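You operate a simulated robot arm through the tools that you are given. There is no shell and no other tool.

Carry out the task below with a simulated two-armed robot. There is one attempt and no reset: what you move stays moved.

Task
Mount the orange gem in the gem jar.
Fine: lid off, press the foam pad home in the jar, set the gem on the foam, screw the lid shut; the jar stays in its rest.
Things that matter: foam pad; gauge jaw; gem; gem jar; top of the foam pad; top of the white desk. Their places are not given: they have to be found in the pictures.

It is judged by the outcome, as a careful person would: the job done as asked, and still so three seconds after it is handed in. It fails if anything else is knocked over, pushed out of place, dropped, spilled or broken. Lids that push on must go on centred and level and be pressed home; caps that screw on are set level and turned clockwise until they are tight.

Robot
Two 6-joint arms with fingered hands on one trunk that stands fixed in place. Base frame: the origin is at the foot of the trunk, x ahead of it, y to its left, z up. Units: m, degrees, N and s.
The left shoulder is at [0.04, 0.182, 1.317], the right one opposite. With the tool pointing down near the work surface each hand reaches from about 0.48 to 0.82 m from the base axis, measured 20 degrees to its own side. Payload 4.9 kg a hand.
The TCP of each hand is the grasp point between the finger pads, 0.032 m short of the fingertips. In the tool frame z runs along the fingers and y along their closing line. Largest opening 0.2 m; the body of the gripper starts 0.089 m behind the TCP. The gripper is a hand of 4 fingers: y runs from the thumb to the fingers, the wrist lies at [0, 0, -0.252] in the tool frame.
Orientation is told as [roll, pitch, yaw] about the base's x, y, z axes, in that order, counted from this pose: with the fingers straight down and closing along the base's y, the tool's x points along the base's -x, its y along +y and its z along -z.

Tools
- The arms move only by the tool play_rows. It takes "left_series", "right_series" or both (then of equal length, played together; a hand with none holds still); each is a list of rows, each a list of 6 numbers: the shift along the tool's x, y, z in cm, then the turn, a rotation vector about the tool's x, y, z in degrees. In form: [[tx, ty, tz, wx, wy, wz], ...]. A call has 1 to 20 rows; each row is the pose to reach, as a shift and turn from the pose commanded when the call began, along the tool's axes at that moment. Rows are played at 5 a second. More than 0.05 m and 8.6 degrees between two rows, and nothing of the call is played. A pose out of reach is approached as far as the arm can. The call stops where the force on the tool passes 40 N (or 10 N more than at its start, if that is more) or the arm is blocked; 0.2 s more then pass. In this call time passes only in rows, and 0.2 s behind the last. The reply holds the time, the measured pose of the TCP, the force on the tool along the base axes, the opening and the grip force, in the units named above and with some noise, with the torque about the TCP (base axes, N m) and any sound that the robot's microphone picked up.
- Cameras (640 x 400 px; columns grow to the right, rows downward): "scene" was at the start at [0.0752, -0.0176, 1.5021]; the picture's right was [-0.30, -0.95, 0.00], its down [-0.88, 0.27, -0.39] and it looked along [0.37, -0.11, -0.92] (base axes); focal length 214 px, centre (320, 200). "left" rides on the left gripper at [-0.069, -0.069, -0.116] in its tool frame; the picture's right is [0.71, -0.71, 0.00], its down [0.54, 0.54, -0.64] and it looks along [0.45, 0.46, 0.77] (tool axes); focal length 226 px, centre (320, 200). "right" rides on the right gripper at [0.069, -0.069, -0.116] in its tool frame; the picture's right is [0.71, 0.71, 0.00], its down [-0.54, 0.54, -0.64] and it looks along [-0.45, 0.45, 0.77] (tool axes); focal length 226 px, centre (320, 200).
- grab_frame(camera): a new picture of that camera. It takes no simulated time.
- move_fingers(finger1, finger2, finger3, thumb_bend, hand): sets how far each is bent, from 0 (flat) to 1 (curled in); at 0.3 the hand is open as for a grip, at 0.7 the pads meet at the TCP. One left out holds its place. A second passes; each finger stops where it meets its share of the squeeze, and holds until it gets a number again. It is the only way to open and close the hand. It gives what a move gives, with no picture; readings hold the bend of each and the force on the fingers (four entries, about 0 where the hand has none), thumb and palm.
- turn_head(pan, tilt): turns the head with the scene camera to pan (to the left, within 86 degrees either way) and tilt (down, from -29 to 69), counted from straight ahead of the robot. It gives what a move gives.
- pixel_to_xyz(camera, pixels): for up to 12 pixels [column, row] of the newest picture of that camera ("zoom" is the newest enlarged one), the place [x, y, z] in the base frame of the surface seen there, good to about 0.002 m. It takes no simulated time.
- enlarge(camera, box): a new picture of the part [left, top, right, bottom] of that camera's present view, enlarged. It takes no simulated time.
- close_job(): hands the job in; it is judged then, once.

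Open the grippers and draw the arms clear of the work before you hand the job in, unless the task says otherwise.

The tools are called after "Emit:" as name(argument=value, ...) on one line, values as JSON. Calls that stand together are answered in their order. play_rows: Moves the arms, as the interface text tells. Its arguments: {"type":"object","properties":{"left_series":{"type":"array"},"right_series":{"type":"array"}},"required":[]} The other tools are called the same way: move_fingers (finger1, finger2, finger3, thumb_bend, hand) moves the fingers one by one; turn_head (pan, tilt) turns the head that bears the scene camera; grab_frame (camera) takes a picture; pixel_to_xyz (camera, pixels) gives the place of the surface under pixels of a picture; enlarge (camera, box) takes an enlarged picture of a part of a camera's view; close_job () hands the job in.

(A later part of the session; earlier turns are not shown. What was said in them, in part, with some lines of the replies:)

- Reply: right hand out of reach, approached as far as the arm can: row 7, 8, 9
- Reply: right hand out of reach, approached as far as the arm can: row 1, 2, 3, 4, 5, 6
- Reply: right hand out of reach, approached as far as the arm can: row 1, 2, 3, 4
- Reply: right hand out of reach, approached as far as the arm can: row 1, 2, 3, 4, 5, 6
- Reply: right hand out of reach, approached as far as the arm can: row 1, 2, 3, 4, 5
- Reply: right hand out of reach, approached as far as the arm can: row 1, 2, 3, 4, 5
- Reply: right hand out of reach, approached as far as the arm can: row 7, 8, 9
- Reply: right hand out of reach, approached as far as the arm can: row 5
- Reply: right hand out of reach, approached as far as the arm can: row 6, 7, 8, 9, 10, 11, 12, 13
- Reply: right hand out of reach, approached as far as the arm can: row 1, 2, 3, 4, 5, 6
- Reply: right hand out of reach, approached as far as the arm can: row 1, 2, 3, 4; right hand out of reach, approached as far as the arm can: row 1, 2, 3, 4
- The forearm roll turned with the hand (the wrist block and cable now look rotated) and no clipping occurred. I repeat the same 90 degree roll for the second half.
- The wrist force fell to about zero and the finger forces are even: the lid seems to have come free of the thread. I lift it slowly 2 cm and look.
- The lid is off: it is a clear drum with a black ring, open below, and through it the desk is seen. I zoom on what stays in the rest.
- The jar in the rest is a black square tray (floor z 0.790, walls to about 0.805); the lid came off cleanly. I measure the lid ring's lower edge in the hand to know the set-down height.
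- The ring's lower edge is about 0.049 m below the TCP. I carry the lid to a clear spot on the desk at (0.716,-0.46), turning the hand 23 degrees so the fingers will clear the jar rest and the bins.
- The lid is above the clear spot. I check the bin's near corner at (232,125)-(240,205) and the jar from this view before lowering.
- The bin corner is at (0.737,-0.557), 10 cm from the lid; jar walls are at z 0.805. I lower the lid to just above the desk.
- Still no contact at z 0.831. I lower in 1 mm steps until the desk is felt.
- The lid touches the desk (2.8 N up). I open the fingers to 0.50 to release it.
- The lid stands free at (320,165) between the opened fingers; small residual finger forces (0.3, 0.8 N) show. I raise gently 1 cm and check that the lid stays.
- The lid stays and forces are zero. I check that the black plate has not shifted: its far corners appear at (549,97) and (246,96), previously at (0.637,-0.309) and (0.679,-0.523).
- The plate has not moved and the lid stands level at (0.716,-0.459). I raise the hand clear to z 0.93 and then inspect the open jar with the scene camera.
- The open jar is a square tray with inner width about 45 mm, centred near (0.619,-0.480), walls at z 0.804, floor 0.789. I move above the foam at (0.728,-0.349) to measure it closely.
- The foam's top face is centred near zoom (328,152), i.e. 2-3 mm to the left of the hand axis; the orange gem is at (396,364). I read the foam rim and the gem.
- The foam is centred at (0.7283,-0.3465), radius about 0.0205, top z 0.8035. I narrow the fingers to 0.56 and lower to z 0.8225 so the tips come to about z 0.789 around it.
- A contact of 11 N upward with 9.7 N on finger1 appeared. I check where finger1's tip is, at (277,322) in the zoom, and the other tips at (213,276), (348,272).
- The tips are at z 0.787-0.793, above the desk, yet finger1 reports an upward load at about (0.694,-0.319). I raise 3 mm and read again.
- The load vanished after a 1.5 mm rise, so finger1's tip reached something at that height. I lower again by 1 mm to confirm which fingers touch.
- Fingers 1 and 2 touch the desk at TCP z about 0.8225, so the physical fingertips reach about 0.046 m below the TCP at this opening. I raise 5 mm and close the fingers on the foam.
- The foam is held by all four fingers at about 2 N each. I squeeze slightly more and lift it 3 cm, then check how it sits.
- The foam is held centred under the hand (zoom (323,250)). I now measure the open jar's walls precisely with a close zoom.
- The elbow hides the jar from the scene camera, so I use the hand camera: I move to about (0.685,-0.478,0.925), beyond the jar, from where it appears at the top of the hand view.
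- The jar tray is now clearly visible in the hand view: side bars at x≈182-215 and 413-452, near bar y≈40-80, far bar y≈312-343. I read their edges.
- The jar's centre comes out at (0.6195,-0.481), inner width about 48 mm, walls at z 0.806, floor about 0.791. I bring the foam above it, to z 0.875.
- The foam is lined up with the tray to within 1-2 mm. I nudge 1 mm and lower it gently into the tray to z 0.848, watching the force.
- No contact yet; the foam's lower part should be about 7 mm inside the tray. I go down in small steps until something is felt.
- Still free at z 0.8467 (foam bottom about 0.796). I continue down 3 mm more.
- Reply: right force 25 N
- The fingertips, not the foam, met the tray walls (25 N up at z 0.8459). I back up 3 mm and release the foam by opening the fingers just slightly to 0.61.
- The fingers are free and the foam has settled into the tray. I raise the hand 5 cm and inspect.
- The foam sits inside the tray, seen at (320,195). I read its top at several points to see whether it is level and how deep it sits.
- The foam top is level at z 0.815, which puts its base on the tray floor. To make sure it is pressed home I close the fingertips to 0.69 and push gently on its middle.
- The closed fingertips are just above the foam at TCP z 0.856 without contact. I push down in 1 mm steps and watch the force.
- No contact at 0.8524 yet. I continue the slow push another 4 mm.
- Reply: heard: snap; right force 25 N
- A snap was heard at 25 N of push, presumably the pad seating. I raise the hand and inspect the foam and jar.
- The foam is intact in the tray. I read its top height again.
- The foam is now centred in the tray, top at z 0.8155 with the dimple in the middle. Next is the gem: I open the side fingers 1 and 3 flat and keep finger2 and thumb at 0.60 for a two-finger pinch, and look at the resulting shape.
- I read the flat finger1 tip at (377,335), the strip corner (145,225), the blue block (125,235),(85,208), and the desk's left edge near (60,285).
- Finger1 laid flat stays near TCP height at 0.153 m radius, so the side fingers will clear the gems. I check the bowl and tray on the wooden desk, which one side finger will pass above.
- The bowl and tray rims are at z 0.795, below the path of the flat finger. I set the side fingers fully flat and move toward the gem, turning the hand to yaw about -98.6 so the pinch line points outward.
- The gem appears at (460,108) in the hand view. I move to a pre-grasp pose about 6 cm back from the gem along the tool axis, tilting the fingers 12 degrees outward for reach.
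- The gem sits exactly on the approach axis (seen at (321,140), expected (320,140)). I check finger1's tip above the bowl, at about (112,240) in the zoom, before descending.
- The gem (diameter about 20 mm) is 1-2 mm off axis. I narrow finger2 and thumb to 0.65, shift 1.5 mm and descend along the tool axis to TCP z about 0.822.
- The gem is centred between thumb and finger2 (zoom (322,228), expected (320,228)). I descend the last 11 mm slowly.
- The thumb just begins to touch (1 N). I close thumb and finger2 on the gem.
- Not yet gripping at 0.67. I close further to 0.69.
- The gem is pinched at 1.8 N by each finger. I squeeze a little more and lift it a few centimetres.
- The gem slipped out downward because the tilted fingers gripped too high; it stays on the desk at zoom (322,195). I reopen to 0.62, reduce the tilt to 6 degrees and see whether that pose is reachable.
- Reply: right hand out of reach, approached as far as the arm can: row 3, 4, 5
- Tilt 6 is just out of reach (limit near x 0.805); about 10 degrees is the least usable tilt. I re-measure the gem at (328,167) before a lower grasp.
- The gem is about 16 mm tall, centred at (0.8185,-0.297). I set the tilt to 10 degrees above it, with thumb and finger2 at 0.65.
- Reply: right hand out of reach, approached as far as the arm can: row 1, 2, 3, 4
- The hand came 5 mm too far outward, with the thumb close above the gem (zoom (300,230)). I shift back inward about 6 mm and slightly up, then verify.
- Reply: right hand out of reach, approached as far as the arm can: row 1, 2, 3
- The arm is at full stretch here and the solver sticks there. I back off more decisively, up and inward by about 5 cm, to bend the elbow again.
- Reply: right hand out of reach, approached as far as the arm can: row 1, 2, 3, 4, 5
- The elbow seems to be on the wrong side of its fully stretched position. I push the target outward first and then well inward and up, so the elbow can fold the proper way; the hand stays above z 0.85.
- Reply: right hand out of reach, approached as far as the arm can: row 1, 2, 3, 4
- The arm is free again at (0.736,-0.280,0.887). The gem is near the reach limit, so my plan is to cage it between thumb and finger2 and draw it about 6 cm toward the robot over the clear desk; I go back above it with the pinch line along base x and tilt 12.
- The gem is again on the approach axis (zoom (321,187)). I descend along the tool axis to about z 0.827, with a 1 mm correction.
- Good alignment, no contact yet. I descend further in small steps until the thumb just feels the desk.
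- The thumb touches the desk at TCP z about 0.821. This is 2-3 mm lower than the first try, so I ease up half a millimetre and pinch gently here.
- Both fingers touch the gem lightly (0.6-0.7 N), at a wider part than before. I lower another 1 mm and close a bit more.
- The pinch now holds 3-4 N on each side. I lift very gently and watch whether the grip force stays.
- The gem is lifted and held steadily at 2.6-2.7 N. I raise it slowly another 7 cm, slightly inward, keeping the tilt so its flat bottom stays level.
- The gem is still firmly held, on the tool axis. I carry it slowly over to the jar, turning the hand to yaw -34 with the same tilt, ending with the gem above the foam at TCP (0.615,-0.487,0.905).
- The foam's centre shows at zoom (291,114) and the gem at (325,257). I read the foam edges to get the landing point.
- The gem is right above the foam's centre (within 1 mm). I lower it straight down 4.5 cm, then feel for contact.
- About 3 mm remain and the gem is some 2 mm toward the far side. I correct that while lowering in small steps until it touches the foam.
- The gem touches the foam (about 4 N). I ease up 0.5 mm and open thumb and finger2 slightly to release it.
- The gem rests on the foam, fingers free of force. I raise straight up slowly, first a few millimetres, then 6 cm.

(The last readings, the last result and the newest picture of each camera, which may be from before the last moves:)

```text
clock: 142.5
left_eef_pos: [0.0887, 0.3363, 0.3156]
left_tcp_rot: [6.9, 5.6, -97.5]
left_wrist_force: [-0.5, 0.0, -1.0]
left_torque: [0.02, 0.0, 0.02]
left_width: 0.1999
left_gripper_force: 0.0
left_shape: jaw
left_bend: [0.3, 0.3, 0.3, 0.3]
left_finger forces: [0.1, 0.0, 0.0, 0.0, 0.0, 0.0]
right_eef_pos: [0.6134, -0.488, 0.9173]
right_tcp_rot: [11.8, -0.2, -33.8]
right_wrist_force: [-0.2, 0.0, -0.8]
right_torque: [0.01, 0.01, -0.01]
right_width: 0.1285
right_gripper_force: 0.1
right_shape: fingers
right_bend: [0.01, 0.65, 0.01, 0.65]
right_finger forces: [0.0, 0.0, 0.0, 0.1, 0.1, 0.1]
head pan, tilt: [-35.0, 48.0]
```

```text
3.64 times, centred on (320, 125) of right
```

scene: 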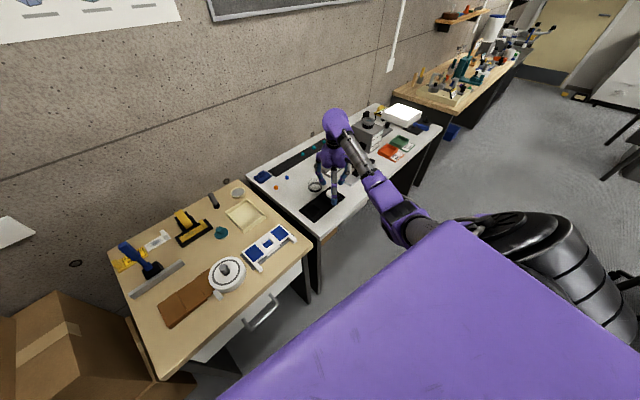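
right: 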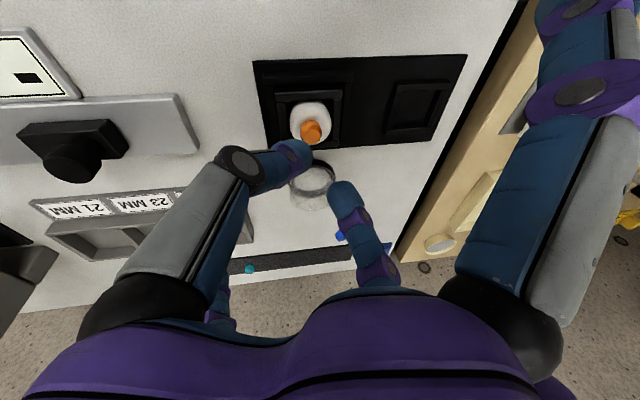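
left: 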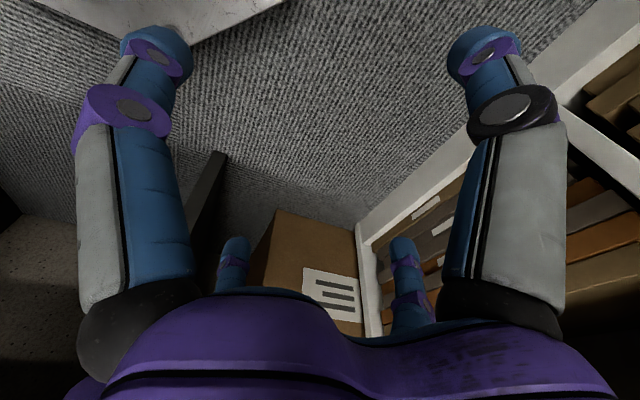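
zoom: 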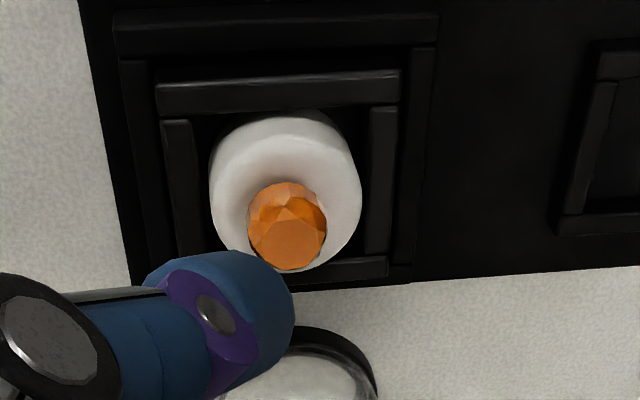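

The gem sits on the foam at zoom (288,228). I measure how well it is centred and whether it lies in the dimple.

Emit:
pixel_to_xyz(camera="zoom", pixels=[[288, 240], [252, 225], [325, 225], [288, 186], [288, 266], [288, 215], [214, 190], [358, 190], [285, 135], [240, 240], [335, 235], [310, 262]])

Emit:
turn_head(pan=-25, tilt=50)

Emit:
grab_frame(camera="scene")

```text
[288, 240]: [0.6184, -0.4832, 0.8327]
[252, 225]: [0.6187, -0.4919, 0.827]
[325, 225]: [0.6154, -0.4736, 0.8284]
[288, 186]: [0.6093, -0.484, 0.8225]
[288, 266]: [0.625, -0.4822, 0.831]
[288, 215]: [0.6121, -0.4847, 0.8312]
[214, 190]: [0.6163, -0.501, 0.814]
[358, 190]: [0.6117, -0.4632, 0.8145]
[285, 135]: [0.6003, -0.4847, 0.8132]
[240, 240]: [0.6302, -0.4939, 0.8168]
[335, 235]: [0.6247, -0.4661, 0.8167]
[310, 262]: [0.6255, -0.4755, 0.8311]
```

```text
clock: 143.2
left_eef_pos: [0.0891, 0.3359, 0.3164]
left_tcp_rot: [6.8, 5.8, -97.5]
left_wrist_force: [0.0, -0.5, -0.2]
left_torque: [0.02, -0.02, -0.01]
left_width: 0.2001
left_gripper_force: 0.1
left_shape: jaw
left_bend: [0.3, 0.3, 0.3, 0.3]
left_finger forces: [0.1, 0.1, 0.1, 0.0, 0.0, 0.0]
right_eef_pos: [0.6141, -0.4885, 0.9173]
right_tcp_rot: [11.7, -0.2, -33.9]
right_wrist_force: [0.3, 0.3, -0.1]
right_torque: [-0.03, -0.01, 0.02]
right_width: 0.1284
right_gripper_force: 0.0
right_shape: fingers
right_bend: [0.01, 0.65, 0.01, 0.65]
right_finger forces: [0.0, 0.0, 0.1, 0.0, 0.0, 0.1]
head pan, tilt: [-25.0, 50.0]
```

```text
taken
```

scene: 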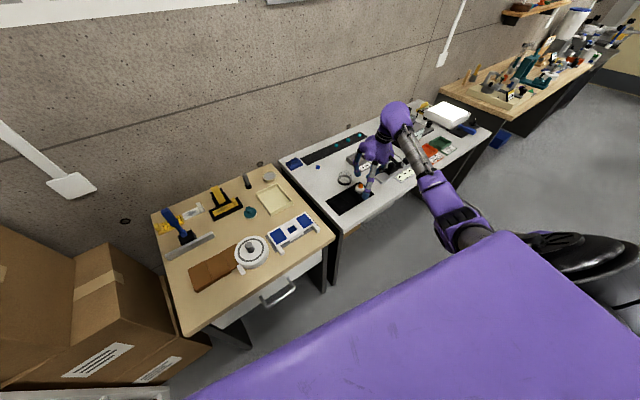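

The gem is within about 2 mm of the foam's centre, top at about z 0.832, so the lid will clear it. I zoom with the scene camera to confirm and to check the surroundings.

Emit:
enlarge(camera="scene", box=[330, 170, 390, 215])

Emit:
enlarge(camera="scene", box=[350, 178, 372, 200])

```text
8.89 times, centred on (360, 192) of scene
```

zoom: 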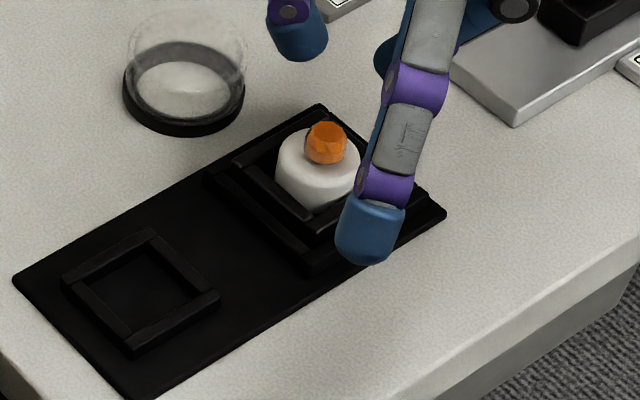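

```text
16.00 times, centred on (361, 189) of scene
```

zoom: 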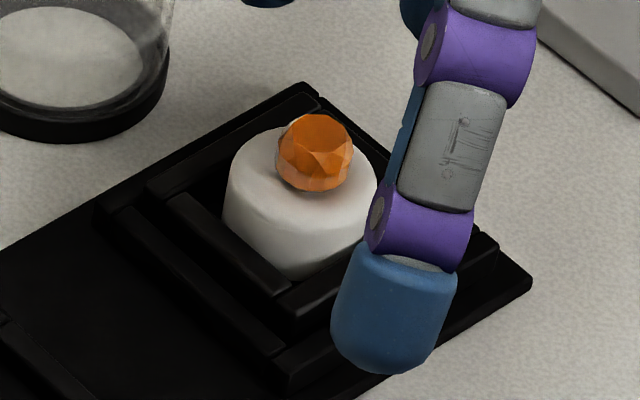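

The gem stands upright in the middle of the foam. Now the lid: I bring the hand upright above it at (0.716,-0.459,0.93).

Emit:
play_rows(right_series=[[0, 0.1, -0.6, 0, 0, 0], [-1.1, 1.4, -0.6, 2.4, 0, 0], [-2.5, 3.1, -0.4, 4.8, 0, 0], [-3.9, 4.8, -0.1, 7.2, 0, 0], [-5.4, 6.5, 0.2, 9.6, 0, 0], [-6.84, 8.25, 0.42, 11.8, 0, 0], [-6.84, 8.25, 0.42, 11.8, 0, 0]])

Emit:
move_fingers(hand="right", finger1=0.5, finger2=0.5, finger3=0.5, thumb_bend=0.5)

Emit:
enlarge(camera="right", box=[250, 70, 390, 200])

```text
clock: 144.8
left_eef_pos: [0.0893, 0.3362, 0.3162]
left_tcp_rot: [6.8, 5.8, -97.5]
left_wrist_force: [0.2, -0.2, 1.1]
left_torque: [-0.01, -0.01, -0.01]
left_width: 0.2
left_gripper_force: 0.1
left_shape: jaw
left_bend: [0.3, 0.3, 0.3, 0.3]
left_finger forces: [0.0, 0.1, 0.0, 0.0, 0.1, 0.0]
right_eef_pos: [0.7165, -0.4568, 0.9294]
right_tcp_rot: [0.0, -0.1, -33.8]
right_wrist_force: [0.2, 0.0, -0.3]
right_torque: [-0.02, 0.03, -0.01]
right_width: 0.1286
right_gripper_force: 0.1
right_shape: fingers
right_bend: [0.01, 0.65, 0.01, 0.65]
right_finger forces: [0.0, 0.1, 0.0, 0.0, 0.0, 0.0]
head pan, tilt: [-25.0, 50.0]
```

```text
clock: 145.8
left_eef_pos: [0.0889, 0.3359, 0.316]
left_tcp_rot: [6.8, 5.7, -97.5]
left_wrist_force: [-0.5, -0.2, 1.0]
left_torque: [-0.03, 0.0, 0.01]
left_width: 0.2001
left_gripper_force: 0.1
left_shape: jaw
left_bend: [0.3, 0.3, 0.3, 0.3]
left_finger forces: [0.1, 0.0, 0.0, 0.0, 0.0, 0.0]
right_eef_pos: [0.7153, -0.4599, 0.9301]
right_tcp_rot: [0.1, -0.1, -33.8]
right_wrist_force: [0.1, -0.2, 0.1]
right_torque: [0.02, -0.01, -0.03]
right_width: 0.0693
right_gripper_force: 0.1
right_shape: fingers
right_bend: [0.5, 0.5, 0.5, 0.5]
right_finger forces: [0.0, 0.0, 0.0, 0.0, 0.0, 0.1]
head pan, tilt: [-25.0, 50.0]
```

```text
3.08 times, centred on (320, 135) of right
```

zoom: 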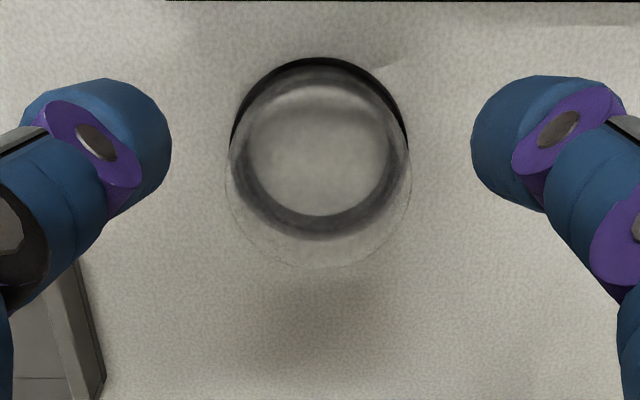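

The lid is centred under the hand (rim centre near zoom (318,182), as expected). I descend to z about 0.830 with the fingers at 0.50.

Emit:
play_rows(right_series=[[0, 0, 2.0, 0, 0, 0], [0, 0, 4.0, 0, 0, 0], [0, 0, 6.0, 0, 0, 0], [0, 0, 7.8, 0, 0, 0], [0, 0, 9.0, 0, 0, 0], [0, 0, 9.7, 0, 0, 0], [0, 0, 10.0, 0, 0, 0], [0, 0, 10.0, 0, 0, 0]])

Emit:
enlarge(camera="right", box=[240, 80, 400, 230])

```text
clock: 147.6
left_eef_pos: [0.0884, 0.3351, 0.3158]
left_tcp_rot: [6.9, 5.7, -97.4]
left_wrist_force: [-0.3, -0.6, -0.1]
left_torque: [-0.01, 0.0, -0.02]
left_width: 0.1999
left_gripper_force: 0.1
left_shape: jaw
left_bend: [0.3, 0.3, 0.3, 0.3]
left_finger forces: [0.0, 0.0, 0.0, 0.1, 0.1, 0.0]
right_eef_pos: [0.7177, -0.4585, 0.8286]
right_tcp_rot: [0.0, -0.2, -33.8]
right_wrist_force: [-0.6, -0.4, 0.4]
right_torque: [0.0, 0.0, 0.0]
right_width: 0.0694
right_gripper_force: 0.2
right_shape: fingers
right_bend: [0.5, 0.5, 0.5, 0.5]
right_finger forces: [0.0, 0.0, 0.1, 0.1, 0.0, 0.1]
head pan, tilt: [-25.0, 50.0]
```

```text
2.67 times, centred on (320, 155) of right
```

zoom: 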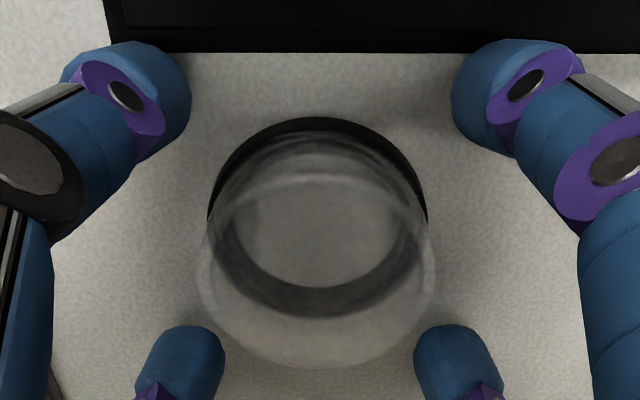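

The fingers are around the lid without contact. I close them on its wall.

Emit:
move_fingers(hand="right", finger1=0.62, finger2=0.62, finger3=0.62, thumb_bend=0.62)

Emit:
play_rows(right_series=[[0, 0, -0.4, 0, 0, 0], [0, 0, -1.5, 0, 0, 0], [0, 0, -3.5, 0, 0, 0], [0, 0, -6.0, 0, 0, 0], [0, 0, -8.0, 0, 0, 0], [0, 0, -8.0, 0, 0, 0]])

Emit:
enlarge(camera="right", box=[240, 80, 400, 230])

Emit:
enlarge(camera="scene", box=[330, 150, 390, 205])

```text
clock: 148.6
left_eef_pos: [0.0897, 0.3362, 0.3149]
left_tcp_rot: [6.8, 5.7, -97.5]
left_wrist_force: [-0.8, -0.2, -1.0]
left_torque: [-0.01, 0.03, 0.0]
left_width: 0.1996
left_gripper_force: 0.1
left_shape: jaw
left_bend: [0.3, 0.3, 0.3, 0.3]
left_finger forces: [0.1, 0.1, 0.0, 0.1, 0.1, 0.1]
right_eef_pos: [0.7161, -0.4579, 0.8285]
right_tcp_rot: [0.1, -0.3, -33.7]
right_wrist_force: [-0.4, 0.4, 1.2]
right_torque: [0.02, -0.02, -0.03]
right_width: 0.0393
right_gripper_force: 10.1
right_shape: fingers
right_bend: [0.59, 0.58, 0.59, 0.59]
right_finger forces: [4.6, 5.2, 4.5, 0.1, 6.0, 0.0]
head pan, tilt: [-25.0, 50.0]
```

```text
clock: 150.0
left_eef_pos: [0.0892, 0.3363, 0.3157]
left_tcp_rot: [6.9, 5.7, -97.5]
left_wrist_force: [-0.4, -0.3, -0.5]
left_torque: [0.01, 0.01, -0.01]
left_width: 0.1999
left_gripper_force: 0.1
left_shape: jaw
left_bend: [0.3, 0.3, 0.3, 0.3]
left_finger forces: [0.1, 0.1, 0.1, 0.1, 0.0, 0.0]
right_eef_pos: [0.7172, -0.4596, 0.9103]
right_tcp_rot: [0.0, -0.2, -33.8]
right_wrist_force: [0.2, -0.5, -0.4]
right_torque: [0.03, 0.0, 0.0]
right_width: 0.0392
right_gripper_force: 10.5
right_shape: fingers
right_bend: [0.59, 0.58, 0.59, 0.59]
right_finger forces: [4.7, 5.3, 4.5, 0.1, 5.9, 0.0]
head pan, tilt: [-25.0, 50.0]
```

```text
2.67 times, centred on (320, 155) of right
```

zoom: 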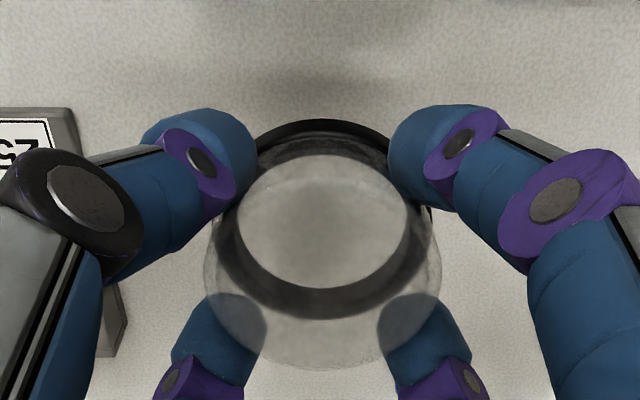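

```text
7.27 times, centred on (360, 178) of scene
```

zoom: 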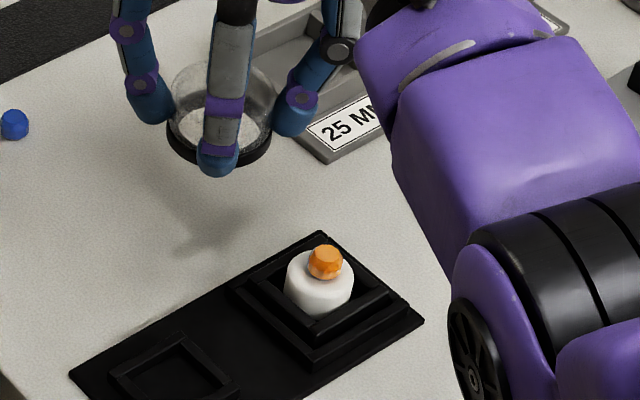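

The lid is held level, and the gem still sits on the foam (zoom (325,262)). I carry the lid over the jar at (0.620,-0.480), at a height where it clears the gem.

Emit:
play_rows(right_series=[[1.2, -1.25, 0, 0, 0, 0], [2.6, -2.65, 0, 0, 0, 0], [4.0, -4.1, 0, 0, 0, 0], [5.4, -5.55, 0, 0, 0, 0], [6.5, -6.65, 0, 0, 0, 0], [6.95, -7.11, 0, 0, 0, 0], [6.95, -7.11, 0, 0, 0, 0]])

Emit:
enlarge(camera="right", box=[240, 80, 400, 230])

Emit:
enlarge(camera="scene", box=[335, 160, 385, 205])

```text
clock: 151.6
left_eef_pos: [0.089, 0.3355, 0.3167]
left_tcp_rot: [6.8, 5.7, -97.5]
left_wrist_force: [-0.1, 0.0, -0.3]
left_torque: [0.01, 0.02, -0.02]
left_width: 0.1998
left_gripper_force: 0.1
left_shape: jaw
left_bend: [0.3, 0.3, 0.3, 0.3]
left_finger forces: [0.0, 0.0, 0.1, 0.0, 0.0, 0.0]
right_eef_pos: [0.62, -0.4804, 0.9104]
right_tcp_rot: [0.0, -0.3, -33.7]
right_wrist_force: [-0.4, 0.1, 0.2]
right_torque: [0.0, -0.03, -0.02]
right_width: 0.0392
right_gripper_force: 10.5
right_shape: fingers
right_bend: [0.59, 0.58, 0.59, 0.6]
right_finger forces: [4.5, 5.3, 4.4, 0.0, 6.0, 0.0]
head pan, tilt: [-25.0, 50.0]
```

```text
2.67 times, centred on (320, 155) of right
```

zoom: 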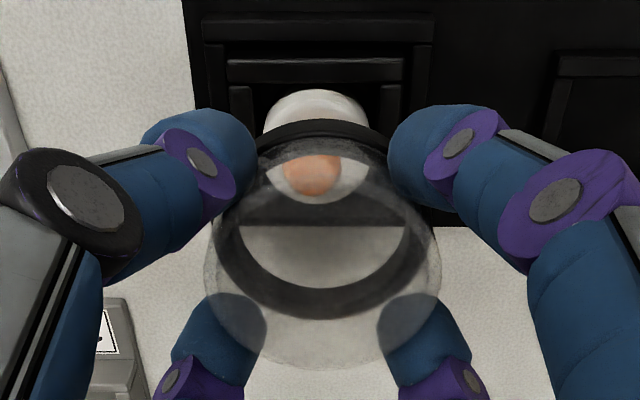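

```text
8.89 times, centred on (360, 182) of scene
```

zoom: 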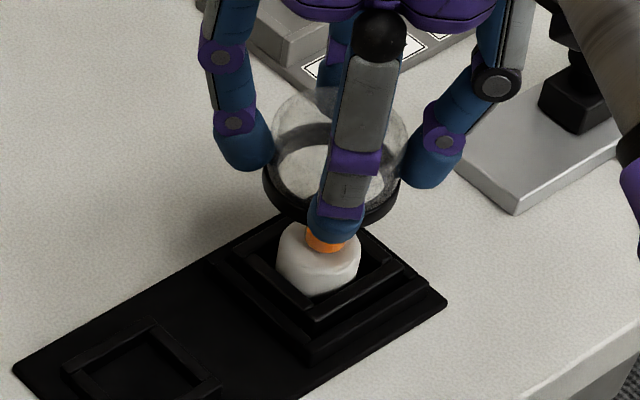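

The lid hangs centred above gem and jar. I lower it straight down to just above the thread, z about 0.862.

Emit:
play_rows(right_series=[[0, 0, 1.0, 0, 0, 0], [0, 0, 2.2, 0, 0, 0], [0, 0, 3.3, 0, 0, 0], [0, 0, 4.2, 0, 0, 0], [0, 0, 4.7, 0, 0, 0], [0, 0, 4.7, 0, 0, 0]])

Emit:
enlarge(camera="scene", box=[335, 160, 385, 205])

Emit:
enlarge(camera="right", box=[240, 80, 400, 230])

```text
clock: 153.0
left_eef_pos: [0.0879, 0.3367, 0.3159]
left_tcp_rot: [6.8, 5.8, -97.6]
left_wrist_force: [-0.3, 0.4, 0.8]
left_torque: [0.04, -0.01, 0.0]
left_width: 0.2002
left_gripper_force: 0.1
left_shape: jaw
left_bend: [0.3, 0.3, 0.3, 0.3]
left_finger forces: [0.0, 0.0, 0.0, 0.0, 0.0, 0.0]
right_eef_pos: [0.6185, -0.4779, 0.8636]
right_tcp_rot: [0.0, -0.4, -33.8]
right_wrist_force: [-0.5, 0.2, -0.3]
right_torque: [-0.03, 0.0, -0.01]
right_width: 0.0392
right_gripper_force: 9.9
right_shape: fingers
right_bend: [0.59, 0.58, 0.59, 0.6]
right_finger forces: [4.6, 5.2, 4.5, 0.0, 5.8, 0.0]
head pan, tilt: [-25.0, 50.0]
```

```text
8.89 times, centred on (360, 182) of scene
```

zoom: 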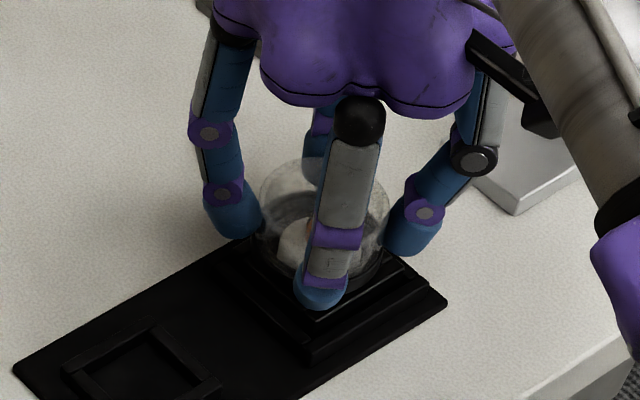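

```text
2.67 times, centred on (320, 155) of right
```

zoom: 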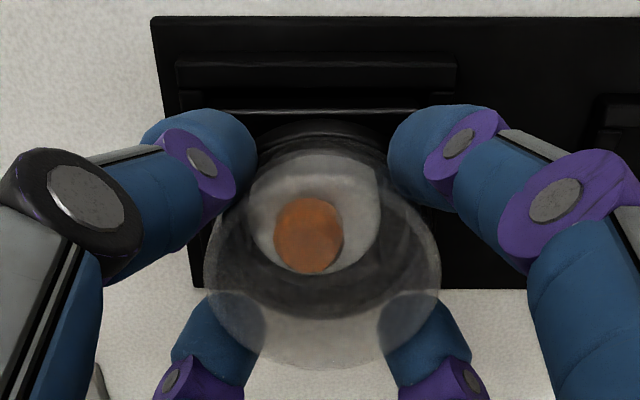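

The lid surrounds the gem with no contact, about 2 mm to the right of the foam's centre. I shift 1.5 mm and lower in 1 mm steps until it seats.

Emit:
play_rows(right_series=[[-0.1, -0.1, 0.1, 0, 0, 0], [-0.1, -0.1, 0.2, 0, 0, 0], [-0.1, -0.1, 0.3, 0, 0, 0], [-0.1, -0.1, 0.4, 0, 0, 0], [-0.1, -0.1, 0.4, 0, 0, 0]])

Emit:
play_rows(right_series=[[0, 0, 0.1, 0, 0, 0], [0, 0, 0.2, 0, 0, 0], [0, 0, 0.2, 0, 0, 0]])

```text
clock: 154.2
left_eef_pos: [0.0879, 0.3371, 0.3167]
left_tcp_rot: [6.8, 5.7, -97.5]
left_wrist_force: [0.8, 0.3, 0.1]
left_torque: [0.02, 0.01, 0.0]
left_width: 0.2001
left_gripper_force: 0.0
left_shape: jaw
left_bend: [0.3, 0.3, 0.3, 0.3]
left_finger forces: [0.0, 0.0, 0.0, 0.0, 0.1, 0.0]
right_eef_pos: [0.619, -0.4796, 0.8578]
right_tcp_rot: [-0.1, -0.2, -33.7]
right_wrist_force: [-1.1, -1.2, -1.3]
right_torque: [-0.07, 0.05, 0.0]
right_width: 0.0391
right_gripper_force: 9.8
right_shape: fingers
right_bend: [0.59, 0.59, 0.59, 0.59]
right_finger forces: [4.5, 4.8, 4.4, 0.0, 6.5, 0.0]
head pan, tilt: [-25.0, 50.0]
```

```text
clock: 155.0
left_eef_pos: [0.0885, 0.3358, 0.3153]
left_tcp_rot: [6.7, 5.7, -97.5]
left_wrist_force: [-0.8, 0.0, 0.5]
left_torque: [0.03, 0.0, 0.01]
left_width: 0.2
left_gripper_force: 0.1
left_shape: jaw
left_bend: [0.3, 0.3, 0.3, 0.3]
left_finger forces: [0.0, 0.1, 0.0, 0.0, 0.1, 0.0]
right_eef_pos: [0.62, -0.4813, 0.857]
right_tcp_rot: [0.0, -0.2, -33.8]
right_wrist_force: [-4.6, -0.7, 4.8]
right_torque: [0.0, 0.14, -0.02]
right_width: 0.0394
right_gripper_force: 11.2
right_shape: fingers
right_bend: [0.59, 0.59, 0.59, 0.59]
right_finger forces: [5.6, 5.1, 4.4, 0.1, 7.0, 0.0]
head pan, tilt: [-25.0, 50.0]
```

The lid touches at z 0.857 with a sideways push of -4.6 N in x. I follow it by shifting 1.5 mm toward -x and check the force again.

Emit:
play_rows(right_series=[[0.06, -0.04, 0, 0, 0, 0], [0.125, -0.083, 0, 0, 0, 0], [0.125, -0.083, 0, 0, 0, 0]])

```text
clock: 155.8
left_eef_pos: [0.0885, 0.3365, 0.3171]
left_tcp_rot: [6.8, 5.6, -97.5]
left_wrist_force: [-0.7, 0.0, 0.0]
left_torque: [-0.03, -0.01, 0.01]
left_width: 0.1998
left_gripper_force: 0.0
left_shape: jaw
left_bend: [0.3, 0.3, 0.3, 0.3]
left_finger forces: [0.1, 0.1, 0.1, 0.0, 0.0, 0.1]
right_eef_pos: [0.6187, -0.4809, 0.8566]
right_tcp_rot: [0.0, -0.4, -33.8]
right_wrist_force: [3.1, -2.7, 5.0]
right_torque: [-0.08, -0.1, 0.03]
right_width: 0.0391
right_gripper_force: 10.9
right_shape: fingers
right_bend: [0.59, 0.59, 0.59, 0.59]
right_finger forces: [4.4, 5.4, 6.0, 0.1, 7.0, 0.0]
head pan, tilt: [-25.0, 50.0]
```

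Now the push reversed (+3 N). I move back 0.5 mm, leaving the lid centred, and begin turning clockwise (positive about the tool z) with a light downward bias.

Emit:
play_rows(right_series=[[-0.07, -0.014, 0, 0, 0, 0], [-0.07, -0.014, 0, 0, 0, 4], [-0.07, -0.014, 0.02, 0, 0, 10], [-0.07, -0.014, 0.03, 0, 0, 17], [-0.07, -0.014, 0.05, 0, 0, 24], [-0.07, -0.014, 0.05, 0, 0, 24]])

Emit:
enlarge(camera="scene", box=[335, 160, 385, 205])

```text
clock: 157.2
left_eef_pos: [0.0886, 0.3366, 0.316]
left_tcp_rot: [6.8, 5.6, -97.5]
left_wrist_force: [0.1, 0.1, 0.6]
left_torque: [-0.02, 0.01, -0.01]
left_width: 0.2
left_gripper_force: 0.0
left_shape: jaw
left_bend: [0.3, 0.3, 0.3, 0.3]
left_finger forces: [0.0, 0.0, 0.0, 0.1, 0.1, 0.1]
right_eef_pos: [0.6189, -0.48, 0.8559]
right_tcp_rot: [0.1, -0.1, -57.9]
right_wrist_force: [0.1, 0.9, 7.1]
right_torque: [0.1, 0.03, 0.02]
right_width: 0.0396
right_gripper_force: 11.9
right_shape: fingers
right_bend: [0.59, 0.59, 0.59, 0.6]
right_finger forces: [6.0, 6.4, 4.6, 0.0, 6.2, 0.1]
head pan, tilt: [-25.0, 50.0]
```

```text
8.89 times, centred on (360, 182) of scene
```

zoom: 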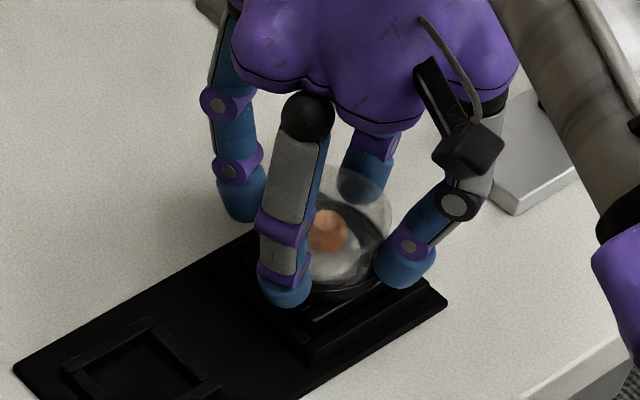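

The lid sits level and turns; force is 7 N upward and no sideways load. I continue clockwise another 48 degrees.

Emit:
play_rows(right_series=[[0, 0, 0, 0, 0, 8], [0, 0, 0.01, 0, 0, 16], [0, 0, 0.02, 0, 0, 24], [0, 0, 0.03, 0, 0, 32], [0, 0, 0.04, 0, 0, 40], [0, 0, 0.05, 0, 0, 48], [0, 0, 0.05, 0, 0, 48]])

Emit:
enlarge(camera="scene", box=[335, 160, 385, 205])

```text
clock: 158.8
left_eef_pos: [0.0892, 0.3362, 0.3154]
left_tcp_rot: [6.8, 5.7, -97.5]
left_wrist_force: [0.3, 1.0, -1.0]
left_torque: [-0.03, 0.01, 0.03]
left_width: 0.2001
left_gripper_force: 0.1
left_shape: jaw
left_bend: [0.3, 0.3, 0.3, 0.3]
left_finger forces: [0.1, 0.0, 0.0, 0.1, 0.1, 0.0]
right_eef_pos: [0.6187, -0.479, 0.8561]
right_tcp_rot: [0.2, 0.0, -105.9]
right_wrist_force: [-0.2, 3.6, 6.5]
right_torque: [0.14, 0.02, 0.02]
right_width: 0.0393
right_gripper_force: 10.9
right_shape: fingers
right_bend: [0.59, 0.59, 0.59, 0.6]
right_finger forces: [6.2, 5.8, 4.2, 0.1, 6.6, 0.0]
head pan, tilt: [-25.0, 50.0]
```

```text
8.89 times, centred on (360, 182) of scene
```

zoom: 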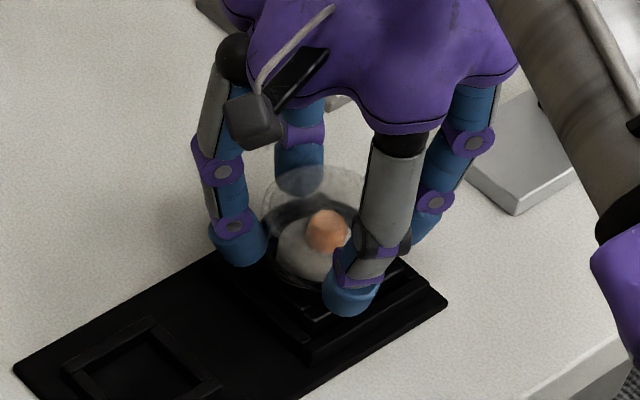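

The lid keeps turning smoothly. I relieve the small sideways load and continue clockwise another 48 degrees.

Emit:
play_rows(right_series=[[0.05, -0.01, 0, 0, 0, 8], [0.05, -0.01, 0.01, 0, 0, 16], [0.05, -0.01, 0.02, 0, 0, 24], [0.05, -0.01, 0.03, 0, 0, 32], [0.05, -0.01, 0.04, 0, 0, 40], [0.05, -0.01, 0.05, 0, 0, 48], [0.05, -0.01, 0.05, 0, 0, 48]])

Emit:
enlarge(camera="scene", box=[335, 160, 385, 205])

```text
clock: 160.4
left_eef_pos: [0.0895, 0.337, 0.3147]
left_tcp_rot: [6.8, 5.7, -97.5]
left_wrist_force: [-0.2, -0.1, 0.9]
left_torque: [-0.01, 0.0, 0.01]
left_width: 0.1999
left_gripper_force: 0.0
left_shape: jaw
left_bend: [0.3, 0.3, 0.3, 0.3]
left_finger forces: [0.2, 0.0, 0.0, 0.0, 0.0, 0.1]
right_eef_pos: [0.6189, -0.4799, 0.8551]
right_tcp_rot: [0.2, 0.3, -153.9]
right_wrist_force: [-6.7, 1.6, 3.5]
right_torque: [-0.07, 0.31, 0.49]
right_width: 0.038
right_gripper_force: 13.1
right_shape: fingers
right_bend: [0.6, 0.59, 0.59, 0.58]
right_finger forces: [3.1, 7.3, 6.1, 0.1, 9.4, 0.0]
head pan, tilt: [-25.0, 50.0]
```

```text
8.89 times, centred on (360, 182) of scene
```

zoom: 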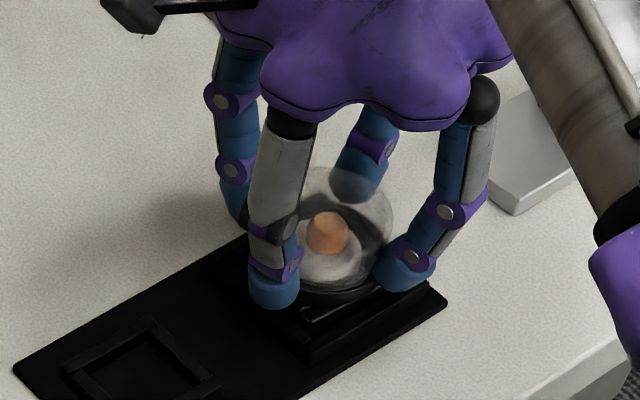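

The turning torque has risen to 0.49 N m: the thread is tightening. I turn another 12 degrees slowly to make sure it is fully tight.

Emit:
play_rows(right_series=[[0, 0, 0, 0, 0, 4], [0, 0, 0, 0, 0, 8], [0, 0, 0, 0, 0, 12], [0, 0, 0, 0, 0, 12]])

Emit:
enlarge(camera="scene", box=[335, 160, 385, 205])

```text
clock: 161.4
left_eef_pos: [0.0884, 0.3371, 0.3151]
left_tcp_rot: [6.7, 5.8, -97.5]
left_wrist_force: [-0.2, -0.5, 0.3]
left_torque: [-0.01, 0.02, 0.0]
left_width: 0.1998
left_gripper_force: 0.1
left_shape: jaw
left_bend: [0.3, 0.3, 0.3, 0.3]
left_finger forces: [0.0, 0.1, 0.0, 0.0, 0.1, 0.1]
right_eef_pos: [0.6194, -0.4799, 0.8555]
right_tcp_rot: [0.2, 0.2, -165.8]
right_wrist_force: [6.7, 3.3, 2.0]
right_torque: [0.1, -0.17, 0.51]
right_width: 0.0335
right_gripper_force: 11.7
right_shape: fingers
right_bend: [0.6, 0.59, 0.59, 0.59]
right_finger forces: [4.8, 8.3, 5.1, 0.1, 5.5, 0.0]
head pan, tilt: [-25.0, 50.0]
```

```text
8.89 times, centred on (360, 182) of scene
```

zoom: 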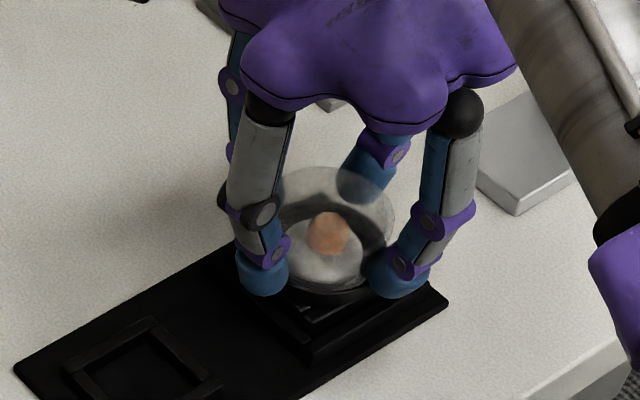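

Torque stays at about 0.5 N m while turning, i.e. the fingers begin to slip on a tight lid. I squeeze harder and turn a little more to confirm it is really home.

Emit:
move_fingers(hand="right", finger1=0.66, finger2=0.66, finger3=0.66, thumb_bend=0.66)

Emit:
play_rows(right_series=[[0, 0, 0, 0, 0, 3], [0, 0, 0, 0, 0, 6], [0, 0, 0, 0, 0, 9], [0, 0, 0, 0, 0, 9]])

```text
clock: 162.4
left_eef_pos: [0.0892, 0.3367, 0.3162]
left_tcp_rot: [6.7, 5.7, -97.5]
left_wrist_force: [0.1, 0.5, 0.2]
left_torque: [0.01, 0.0, 0.0]
left_width: 0.2
left_gripper_force: 0.0
left_shape: jaw
left_bend: [0.3, 0.3, 0.3, 0.3]
left_finger forces: [0.0, 0.0, 0.1, 0.1, 0.1, 0.0]
right_eef_pos: [0.6199, -0.4784, 0.8554]
right_tcp_rot: [0.2, 0.2, -165.9]
right_wrist_force: [8.0, 9.7, 2.3]
right_torque: [0.39, -0.22, 0.35]
right_width: 0.0332
right_gripper_force: 19.8
right_shape: fingers
right_bend: [0.6, 0.59, 0.59, 0.61]
right_finger forces: [7.9, 10.3, 7.2, 0.0, 14.1, 0.0]
head pan, tilt: [-25.0, 50.0]
```

```text
clock: 163.4
left_eef_pos: [0.0887, 0.336, 0.3157]
left_tcp_rot: [6.8, 5.7, -97.5]
left_wrist_force: [0.6, -0.2, 0.1]
left_torque: [-0.01, 0.03, 0.01]
left_width: 0.2
left_gripper_force: 0.0
left_shape: jaw
left_bend: [0.3, 0.3, 0.3, 0.3]
left_finger forces: [0.0, 0.1, 0.1, 0.0, 0.0, 0.0]
right_eef_pos: [0.6186, -0.48, 0.8545]
right_tcp_rot: [0.3, 0.2, -174.8]
right_wrist_force: [6.3, 8.1, 1.1]
right_torque: [0.37, -0.17, 0.88]
right_width: 0.0295
right_gripper_force: 20.6
right_shape: fingers
right_bend: [0.6, 0.6, 0.6, 0.61]
right_finger forces: [9.0, 12.6, 7.9, 0.0, 11.6, 0.1]
head pan, tilt: [-25.0, 50.0]
```

The lid holds 0.88 N m without turning further and sits at its original height: it is tight. I release by opening the fingers in two steps.

Emit:
move_fingers(hand="right", finger1=0.58, finger2=0.58, finger3=0.58, thumb_bend=0.58)

Emit:
move_fingers(hand="right", finger1=0.5, finger2=0.5, finger3=0.5, thumb_bend=0.5)

Emit:
enlarge(camera="scene", box=[335, 160, 385, 205])

Emit:
enlarge(camera="right", box=[240, 80, 400, 230])

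```text
clock: 164.4
left_eef_pos: [0.0893, 0.3359, 0.3162]
left_tcp_rot: [6.8, 5.7, -97.6]
left_wrist_force: [-0.4, 0.3, -0.4]
left_torque: [0.0, -0.01, 0.01]
left_width: 0.2
left_gripper_force: 0.1
left_shape: jaw
left_bend: [0.3, 0.3, 0.3, 0.3]
left_finger forces: [0.1, 0.0, 0.1, 0.0, 0.0, 0.1]
right_eef_pos: [0.6194, -0.4805, 0.8551]
right_tcp_rot: [0.3, 0.2, -174.8]
right_wrist_force: [-0.2, -0.1, 0.2]
right_torque: [0.02, 0.01, 0.01]
right_width: 0.0442
right_gripper_force: 0.3
right_shape: fingers
right_bend: [0.57, 0.57, 0.57, 0.57]
right_finger forces: [0.0, 0.0, 0.4, 0.1, 0.0, 0.0]
head pan, tilt: [-25.0, 50.0]
```

```text
clock: 165.4
left_eef_pos: [0.0884, 0.3351, 0.3166]
left_tcp_rot: [6.9, 5.7, -97.5]
left_wrist_force: [0.1, 0.2, 0.2]
left_torque: [-0.03, 0.03, 0.03]
left_width: 0.1998
left_gripper_force: 0.0
left_shape: jaw
left_bend: [0.3, 0.3, 0.3, 0.3]
left_finger forces: [0.0, 0.1, 0.0, 0.1, 0.0, 0.1]
right_eef_pos: [0.6187, -0.4801, 0.8538]
right_tcp_rot: [0.3, 0.3, -174.8]
right_wrist_force: [-0.4, -0.8, 0.8]
right_torque: [0.01, 0.02, 0.02]
right_width: 0.0688
right_gripper_force: 0.0
right_shape: fingers
right_bend: [0.5, 0.5, 0.5, 0.5]
right_finger forces: [0.1, 0.1, 0.1, 0.0, 0.0, 0.1]
head pan, tilt: [-25.0, 50.0]
```

```text
8.89 times, centred on (360, 182) of scene
```

zoom: 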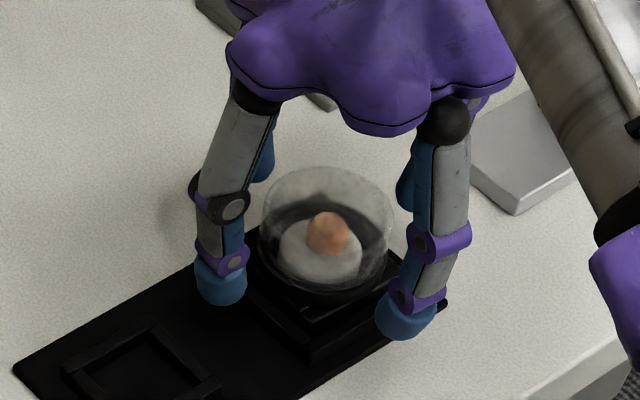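

```text
2.67 times, centred on (320, 155) of right
```

zoom: 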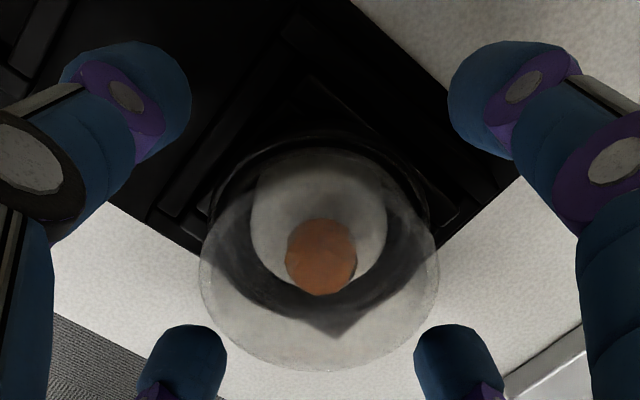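

The lid is on with the gem visible inside, fingers free. I raise the hand clear and check the lid's height and level.

Emit:
play_rows(right_series=[[0, 0, -0.5, 0, 0, 0], [0, 0, -1.5, 0, 0, 0], [0, 0, -3.0, 0, 0, 0], [0, 0, -5.0, 0, 0, 0], [0, 0, -7.0, 0, 0, 0], [0, 0, -7.0, 0, 0, 0]])

Emit:
enlarge(camera="scene", box=[347, 172, 375, 200])

```text
clock: 166.8
left_eef_pos: [0.089, 0.3372, 0.3168]
left_tcp_rot: [6.7, 5.7, -97.5]
left_wrist_force: [-0.3, -0.8, -0.1]
left_torque: [0.02, 0.02, -0.02]
left_width: 0.1997
left_gripper_force: 0.0
left_shape: jaw
left_bend: [0.3, 0.3, 0.3, 0.3]
left_finger forces: [0.1, 0.0, 0.1, 0.1, 0.0, 0.1]
right_eef_pos: [0.6193, -0.4797, 0.9247]
right_tcp_rot: [0.2, 0.2, -174.8]
right_wrist_force: [0.1, 0.7, -0.6]
right_torque: [0.03, 0.0, 0.03]
right_width: 0.0688
right_gripper_force: 0.0
right_shape: fingers
right_bend: [0.5, 0.5, 0.5, 0.5]
right_finger forces: [0.0, 0.1, 0.0, 0.0, 0.0, 0.0]
head pan, tilt: [-25.0, 50.0]
```

```text
14.29 times, centred on (361, 186) of scene
```

zoom: 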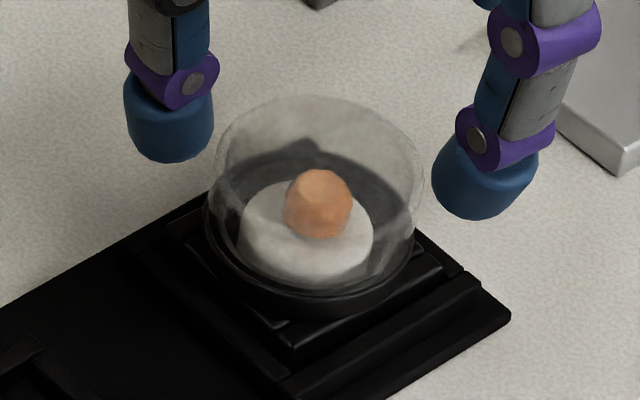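

The lid sits with the gem inside. I read rim points of lid and ring for level and height: top rim around (318,97), (215,180), (424,185), front (305,300).

Emit:
pixel_to_xyz(camera="zoom", pixels=[[320, 98], [218, 170], [423, 180], [310, 262], [207, 235], [230, 275], [300, 310], [370, 300], [408, 260], [213, 200], [320, 252], [425, 200]])

```text
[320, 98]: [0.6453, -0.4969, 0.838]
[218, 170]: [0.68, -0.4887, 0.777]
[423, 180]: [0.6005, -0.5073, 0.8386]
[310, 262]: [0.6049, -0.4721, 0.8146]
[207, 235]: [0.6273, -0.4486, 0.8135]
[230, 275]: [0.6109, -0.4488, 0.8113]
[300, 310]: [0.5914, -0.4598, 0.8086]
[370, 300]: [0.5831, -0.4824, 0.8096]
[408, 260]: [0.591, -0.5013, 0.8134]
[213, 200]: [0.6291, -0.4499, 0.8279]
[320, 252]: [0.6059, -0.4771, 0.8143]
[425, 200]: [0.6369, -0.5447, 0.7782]
```

The lid's rim is level at z 0.838, the same as at the start, so it is fully home. I withdraw the hand back in front of the desk.

Emit:
play_rows(right_series=[[0, 0, -1.0, 0, 0, 0], [-2.0, 0.3, -1.5, 0, 0, 0], [-4.5, 0.7, -2.0, 0, 0, 0], [-7.0, 1.1, -2.0, 0, 0, 0], [-9.5, 1.5, -2.0, 0, 0, 0], [-12.0, 1.9, -2.0, 0, 0, 0], [-14.5, 2.3, -2.0, 0, 0, 0], [-16.3, 2.53, -2.0, 0, 0, 0], [-16.3, 2.53, -2.0, 0, 0, 0]])

Emit:
grab_frame(camera="scene")

```text
clock: 168.8
left_eef_pos: [0.0883, 0.3361, 0.317]
left_tcp_rot: [6.8, 5.7, -97.6]
left_wrist_force: [0.4, -0.3, -0.5]
left_torque: [0.01, -0.04, -0.02]
left_width: 0.2002
left_gripper_force: 0.0
left_shape: jaw
left_bend: [0.3, 0.3, 0.3, 0.3]
left_finger forces: [0.0, 0.1, 0.0, 0.1, 0.0, 0.0]
right_eef_pos: [0.4573, -0.5202, 0.9457]
right_tcp_rot: [0.1, 0.1, -174.8]
right_wrist_force: [0.7, -0.2, 0.0]
right_torque: [0.02, 0.0, -0.02]
right_width: 0.0689
right_gripper_force: 0.1
right_shape: fingers
right_bend: [0.5, 0.5, 0.5, 0.5]
right_finger forces: [0.0, 0.1, 0.0, 0.0, 0.0, 0.0]
head pan, tilt: [-25.0, 50.0]
```

```text
taken
```

scene: 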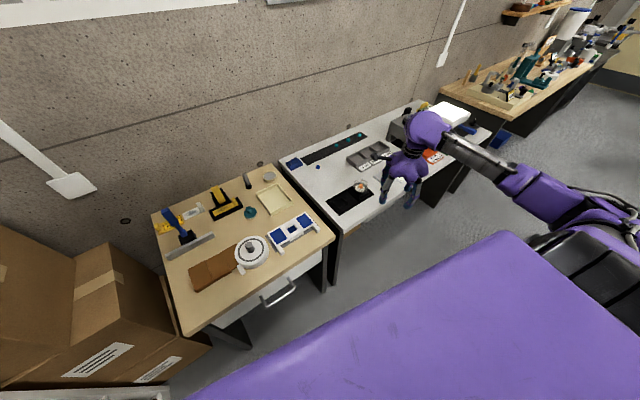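

The hand is in front of the desk. I open it fully and inspect the desk, the jar and the gauge closely.

Emit:
move_fingers(hand="right", finger1=0.3, finger2=0.3, finger3=0.3, thumb_bend=0.3)

Emit:
enlarge(camera="scene", box=[260, 110, 460, 235])

Emit:
enlarge(camera="scene", box=[340, 170, 385, 205])

```text
clock: 169.8
left_eef_pos: [0.0892, 0.3362, 0.3156]
left_tcp_rot: [6.8, 5.7, -97.5]
left_wrist_force: [0.2, 0.5, 0.3]
left_torque: [0.01, 0.0, 0.0]
left_width: 0.1998
left_gripper_force: 0.1
left_shape: jaw
left_bend: [0.3, 0.3, 0.3, 0.3]
left_finger forces: [0.0, 0.0, 0.0, 0.1, 0.0, 0.0]
right_eef_pos: [0.458, -0.5196, 0.9445]
right_tcp_rot: [0.2, 0.2, -174.8]
right_wrist_force: [-1.1, 0.2, 0.8]
right_torque: [0.02, -0.01, -0.03]
right_width: 0.14
right_gripper_force: 0.0
right_shape: fingers
right_bend: [0.3, 0.3, 0.3, 0.3]
right_finger forces: [0.0, 0.0, 0.0, 0.0, 0.1, 0.0]
head pan, tilt: [-25.0, 50.0]
```

```text
3.20 times, centred on (360, 172) of scene
```

zoom: 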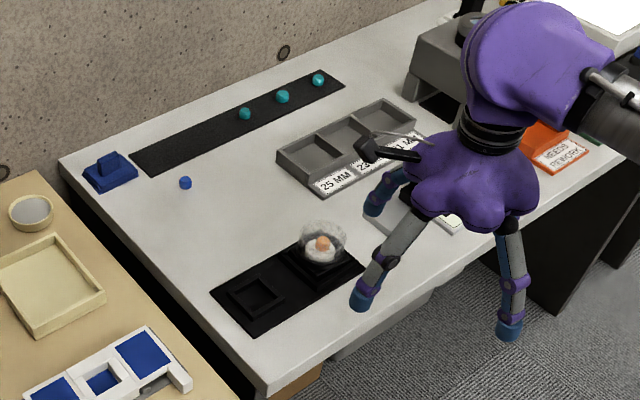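

```text
11.43 times, centred on (362, 188) of scene
```

zoom: 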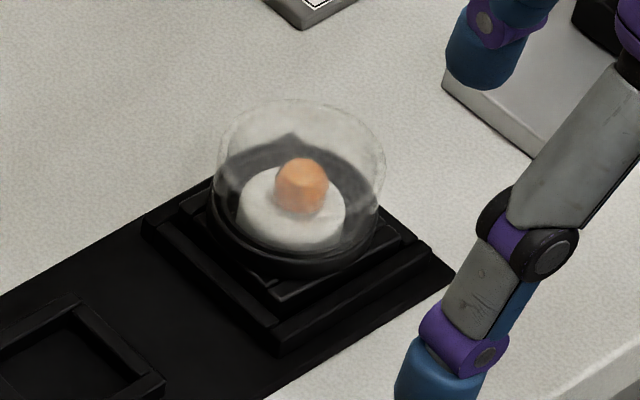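

All items look undisturbed and the gem shows inside the closed jar at zoom (302,185). I draw the arm a little further back before handing in.

Emit:
play_rows(right_series=[[-1.5, 1.5, 0, 0, 0, 0], [-3.0, 3.0, 0, 0, 0, 0], [-4.5, 4.5, 0, 0, 0, 0], [-5.0, 5.0, 0, 0, 0, 0], [-5.0, 5.0, 0, 0, 0, 0]])

Emit:
enlarge(camera="scene", box=[260, 110, 460, 235])

```text
clock: 171.0
left_eef_pos: [0.088, 0.3368, 0.3154]
left_tcp_rot: [6.7, 5.7, -97.5]
left_wrist_force: [-0.1, -0.2, 0.3]
left_torque: [0.0, -0.04, -0.03]
left_width: 0.1999
left_gripper_force: 0.1
left_shape: jaw
left_bend: [0.3, 0.3, 0.3, 0.3]
left_finger forces: [0.0, 0.1, 0.0, 0.0, 0.0, 0.0]
right_eef_pos: [0.4461, -0.5417, 0.944]
right_tcp_rot: [0.2, 0.2, -174.9]
right_wrist_force: [0.7, 0.6, 0.5]
right_torque: [0.03, 0.01, -0.01]
right_width: 0.1403
right_gripper_force: 0.1
right_shape: fingers
right_bend: [0.3, 0.3, 0.3, 0.3]
right_finger forces: [0.0, 0.0, 0.0, 0.0, 0.0, 0.0]
right hand out of reach, approached as far as the arm can: row 2, 3, 4, 5
head pan, tilt: [-25.0, 50.0]
```

```text
3.20 times, centred on (360, 172) of scene
```

zoom: 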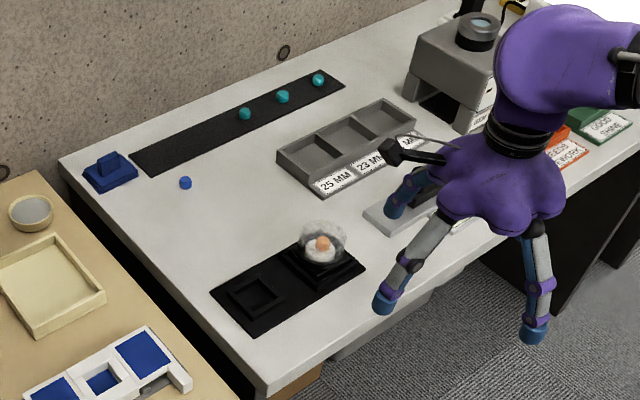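

The jar is closed with the orange gem inside, it stays in its rest at zoom (320,245), everything else is in place, and the open hand is clear of the work. I hand the job in.

Emit:
close_job()

```text
The job is handed in.
```

I mounted the orange gem in the gem jar, closed it, and handed the job in. No verdict came back after handing in.

- **Lid off:** the lid came free after about 128° counter-clockwise. I stood it on the desk while I worked on the jar.
- **Foam:** the pad went into the jar and I pressed it with about 25 N. It snapped into place and sits level and centred.
- **Gem:** the gem stands upright on the foam, within about 2 mm of its centre. The first pinch slipped before I lifted it; the gem stayed on the desk and I picked it up lower on the second try.
- **Lid on:** I turned the lid clockwise until it resisted at 0.88 N·m. Its rim is level and at its starting height of 0.838 m.

The jar never left its rest. Nothing else on the white desk or the neighbouring wooden desk looks moved in the final picture, though the hand hid part of the gauge in that view; I never touched it. The right hand is open and in front of the desk, about 18 cm from the jar; the arm would not reach further back from there. The left arm was not used.
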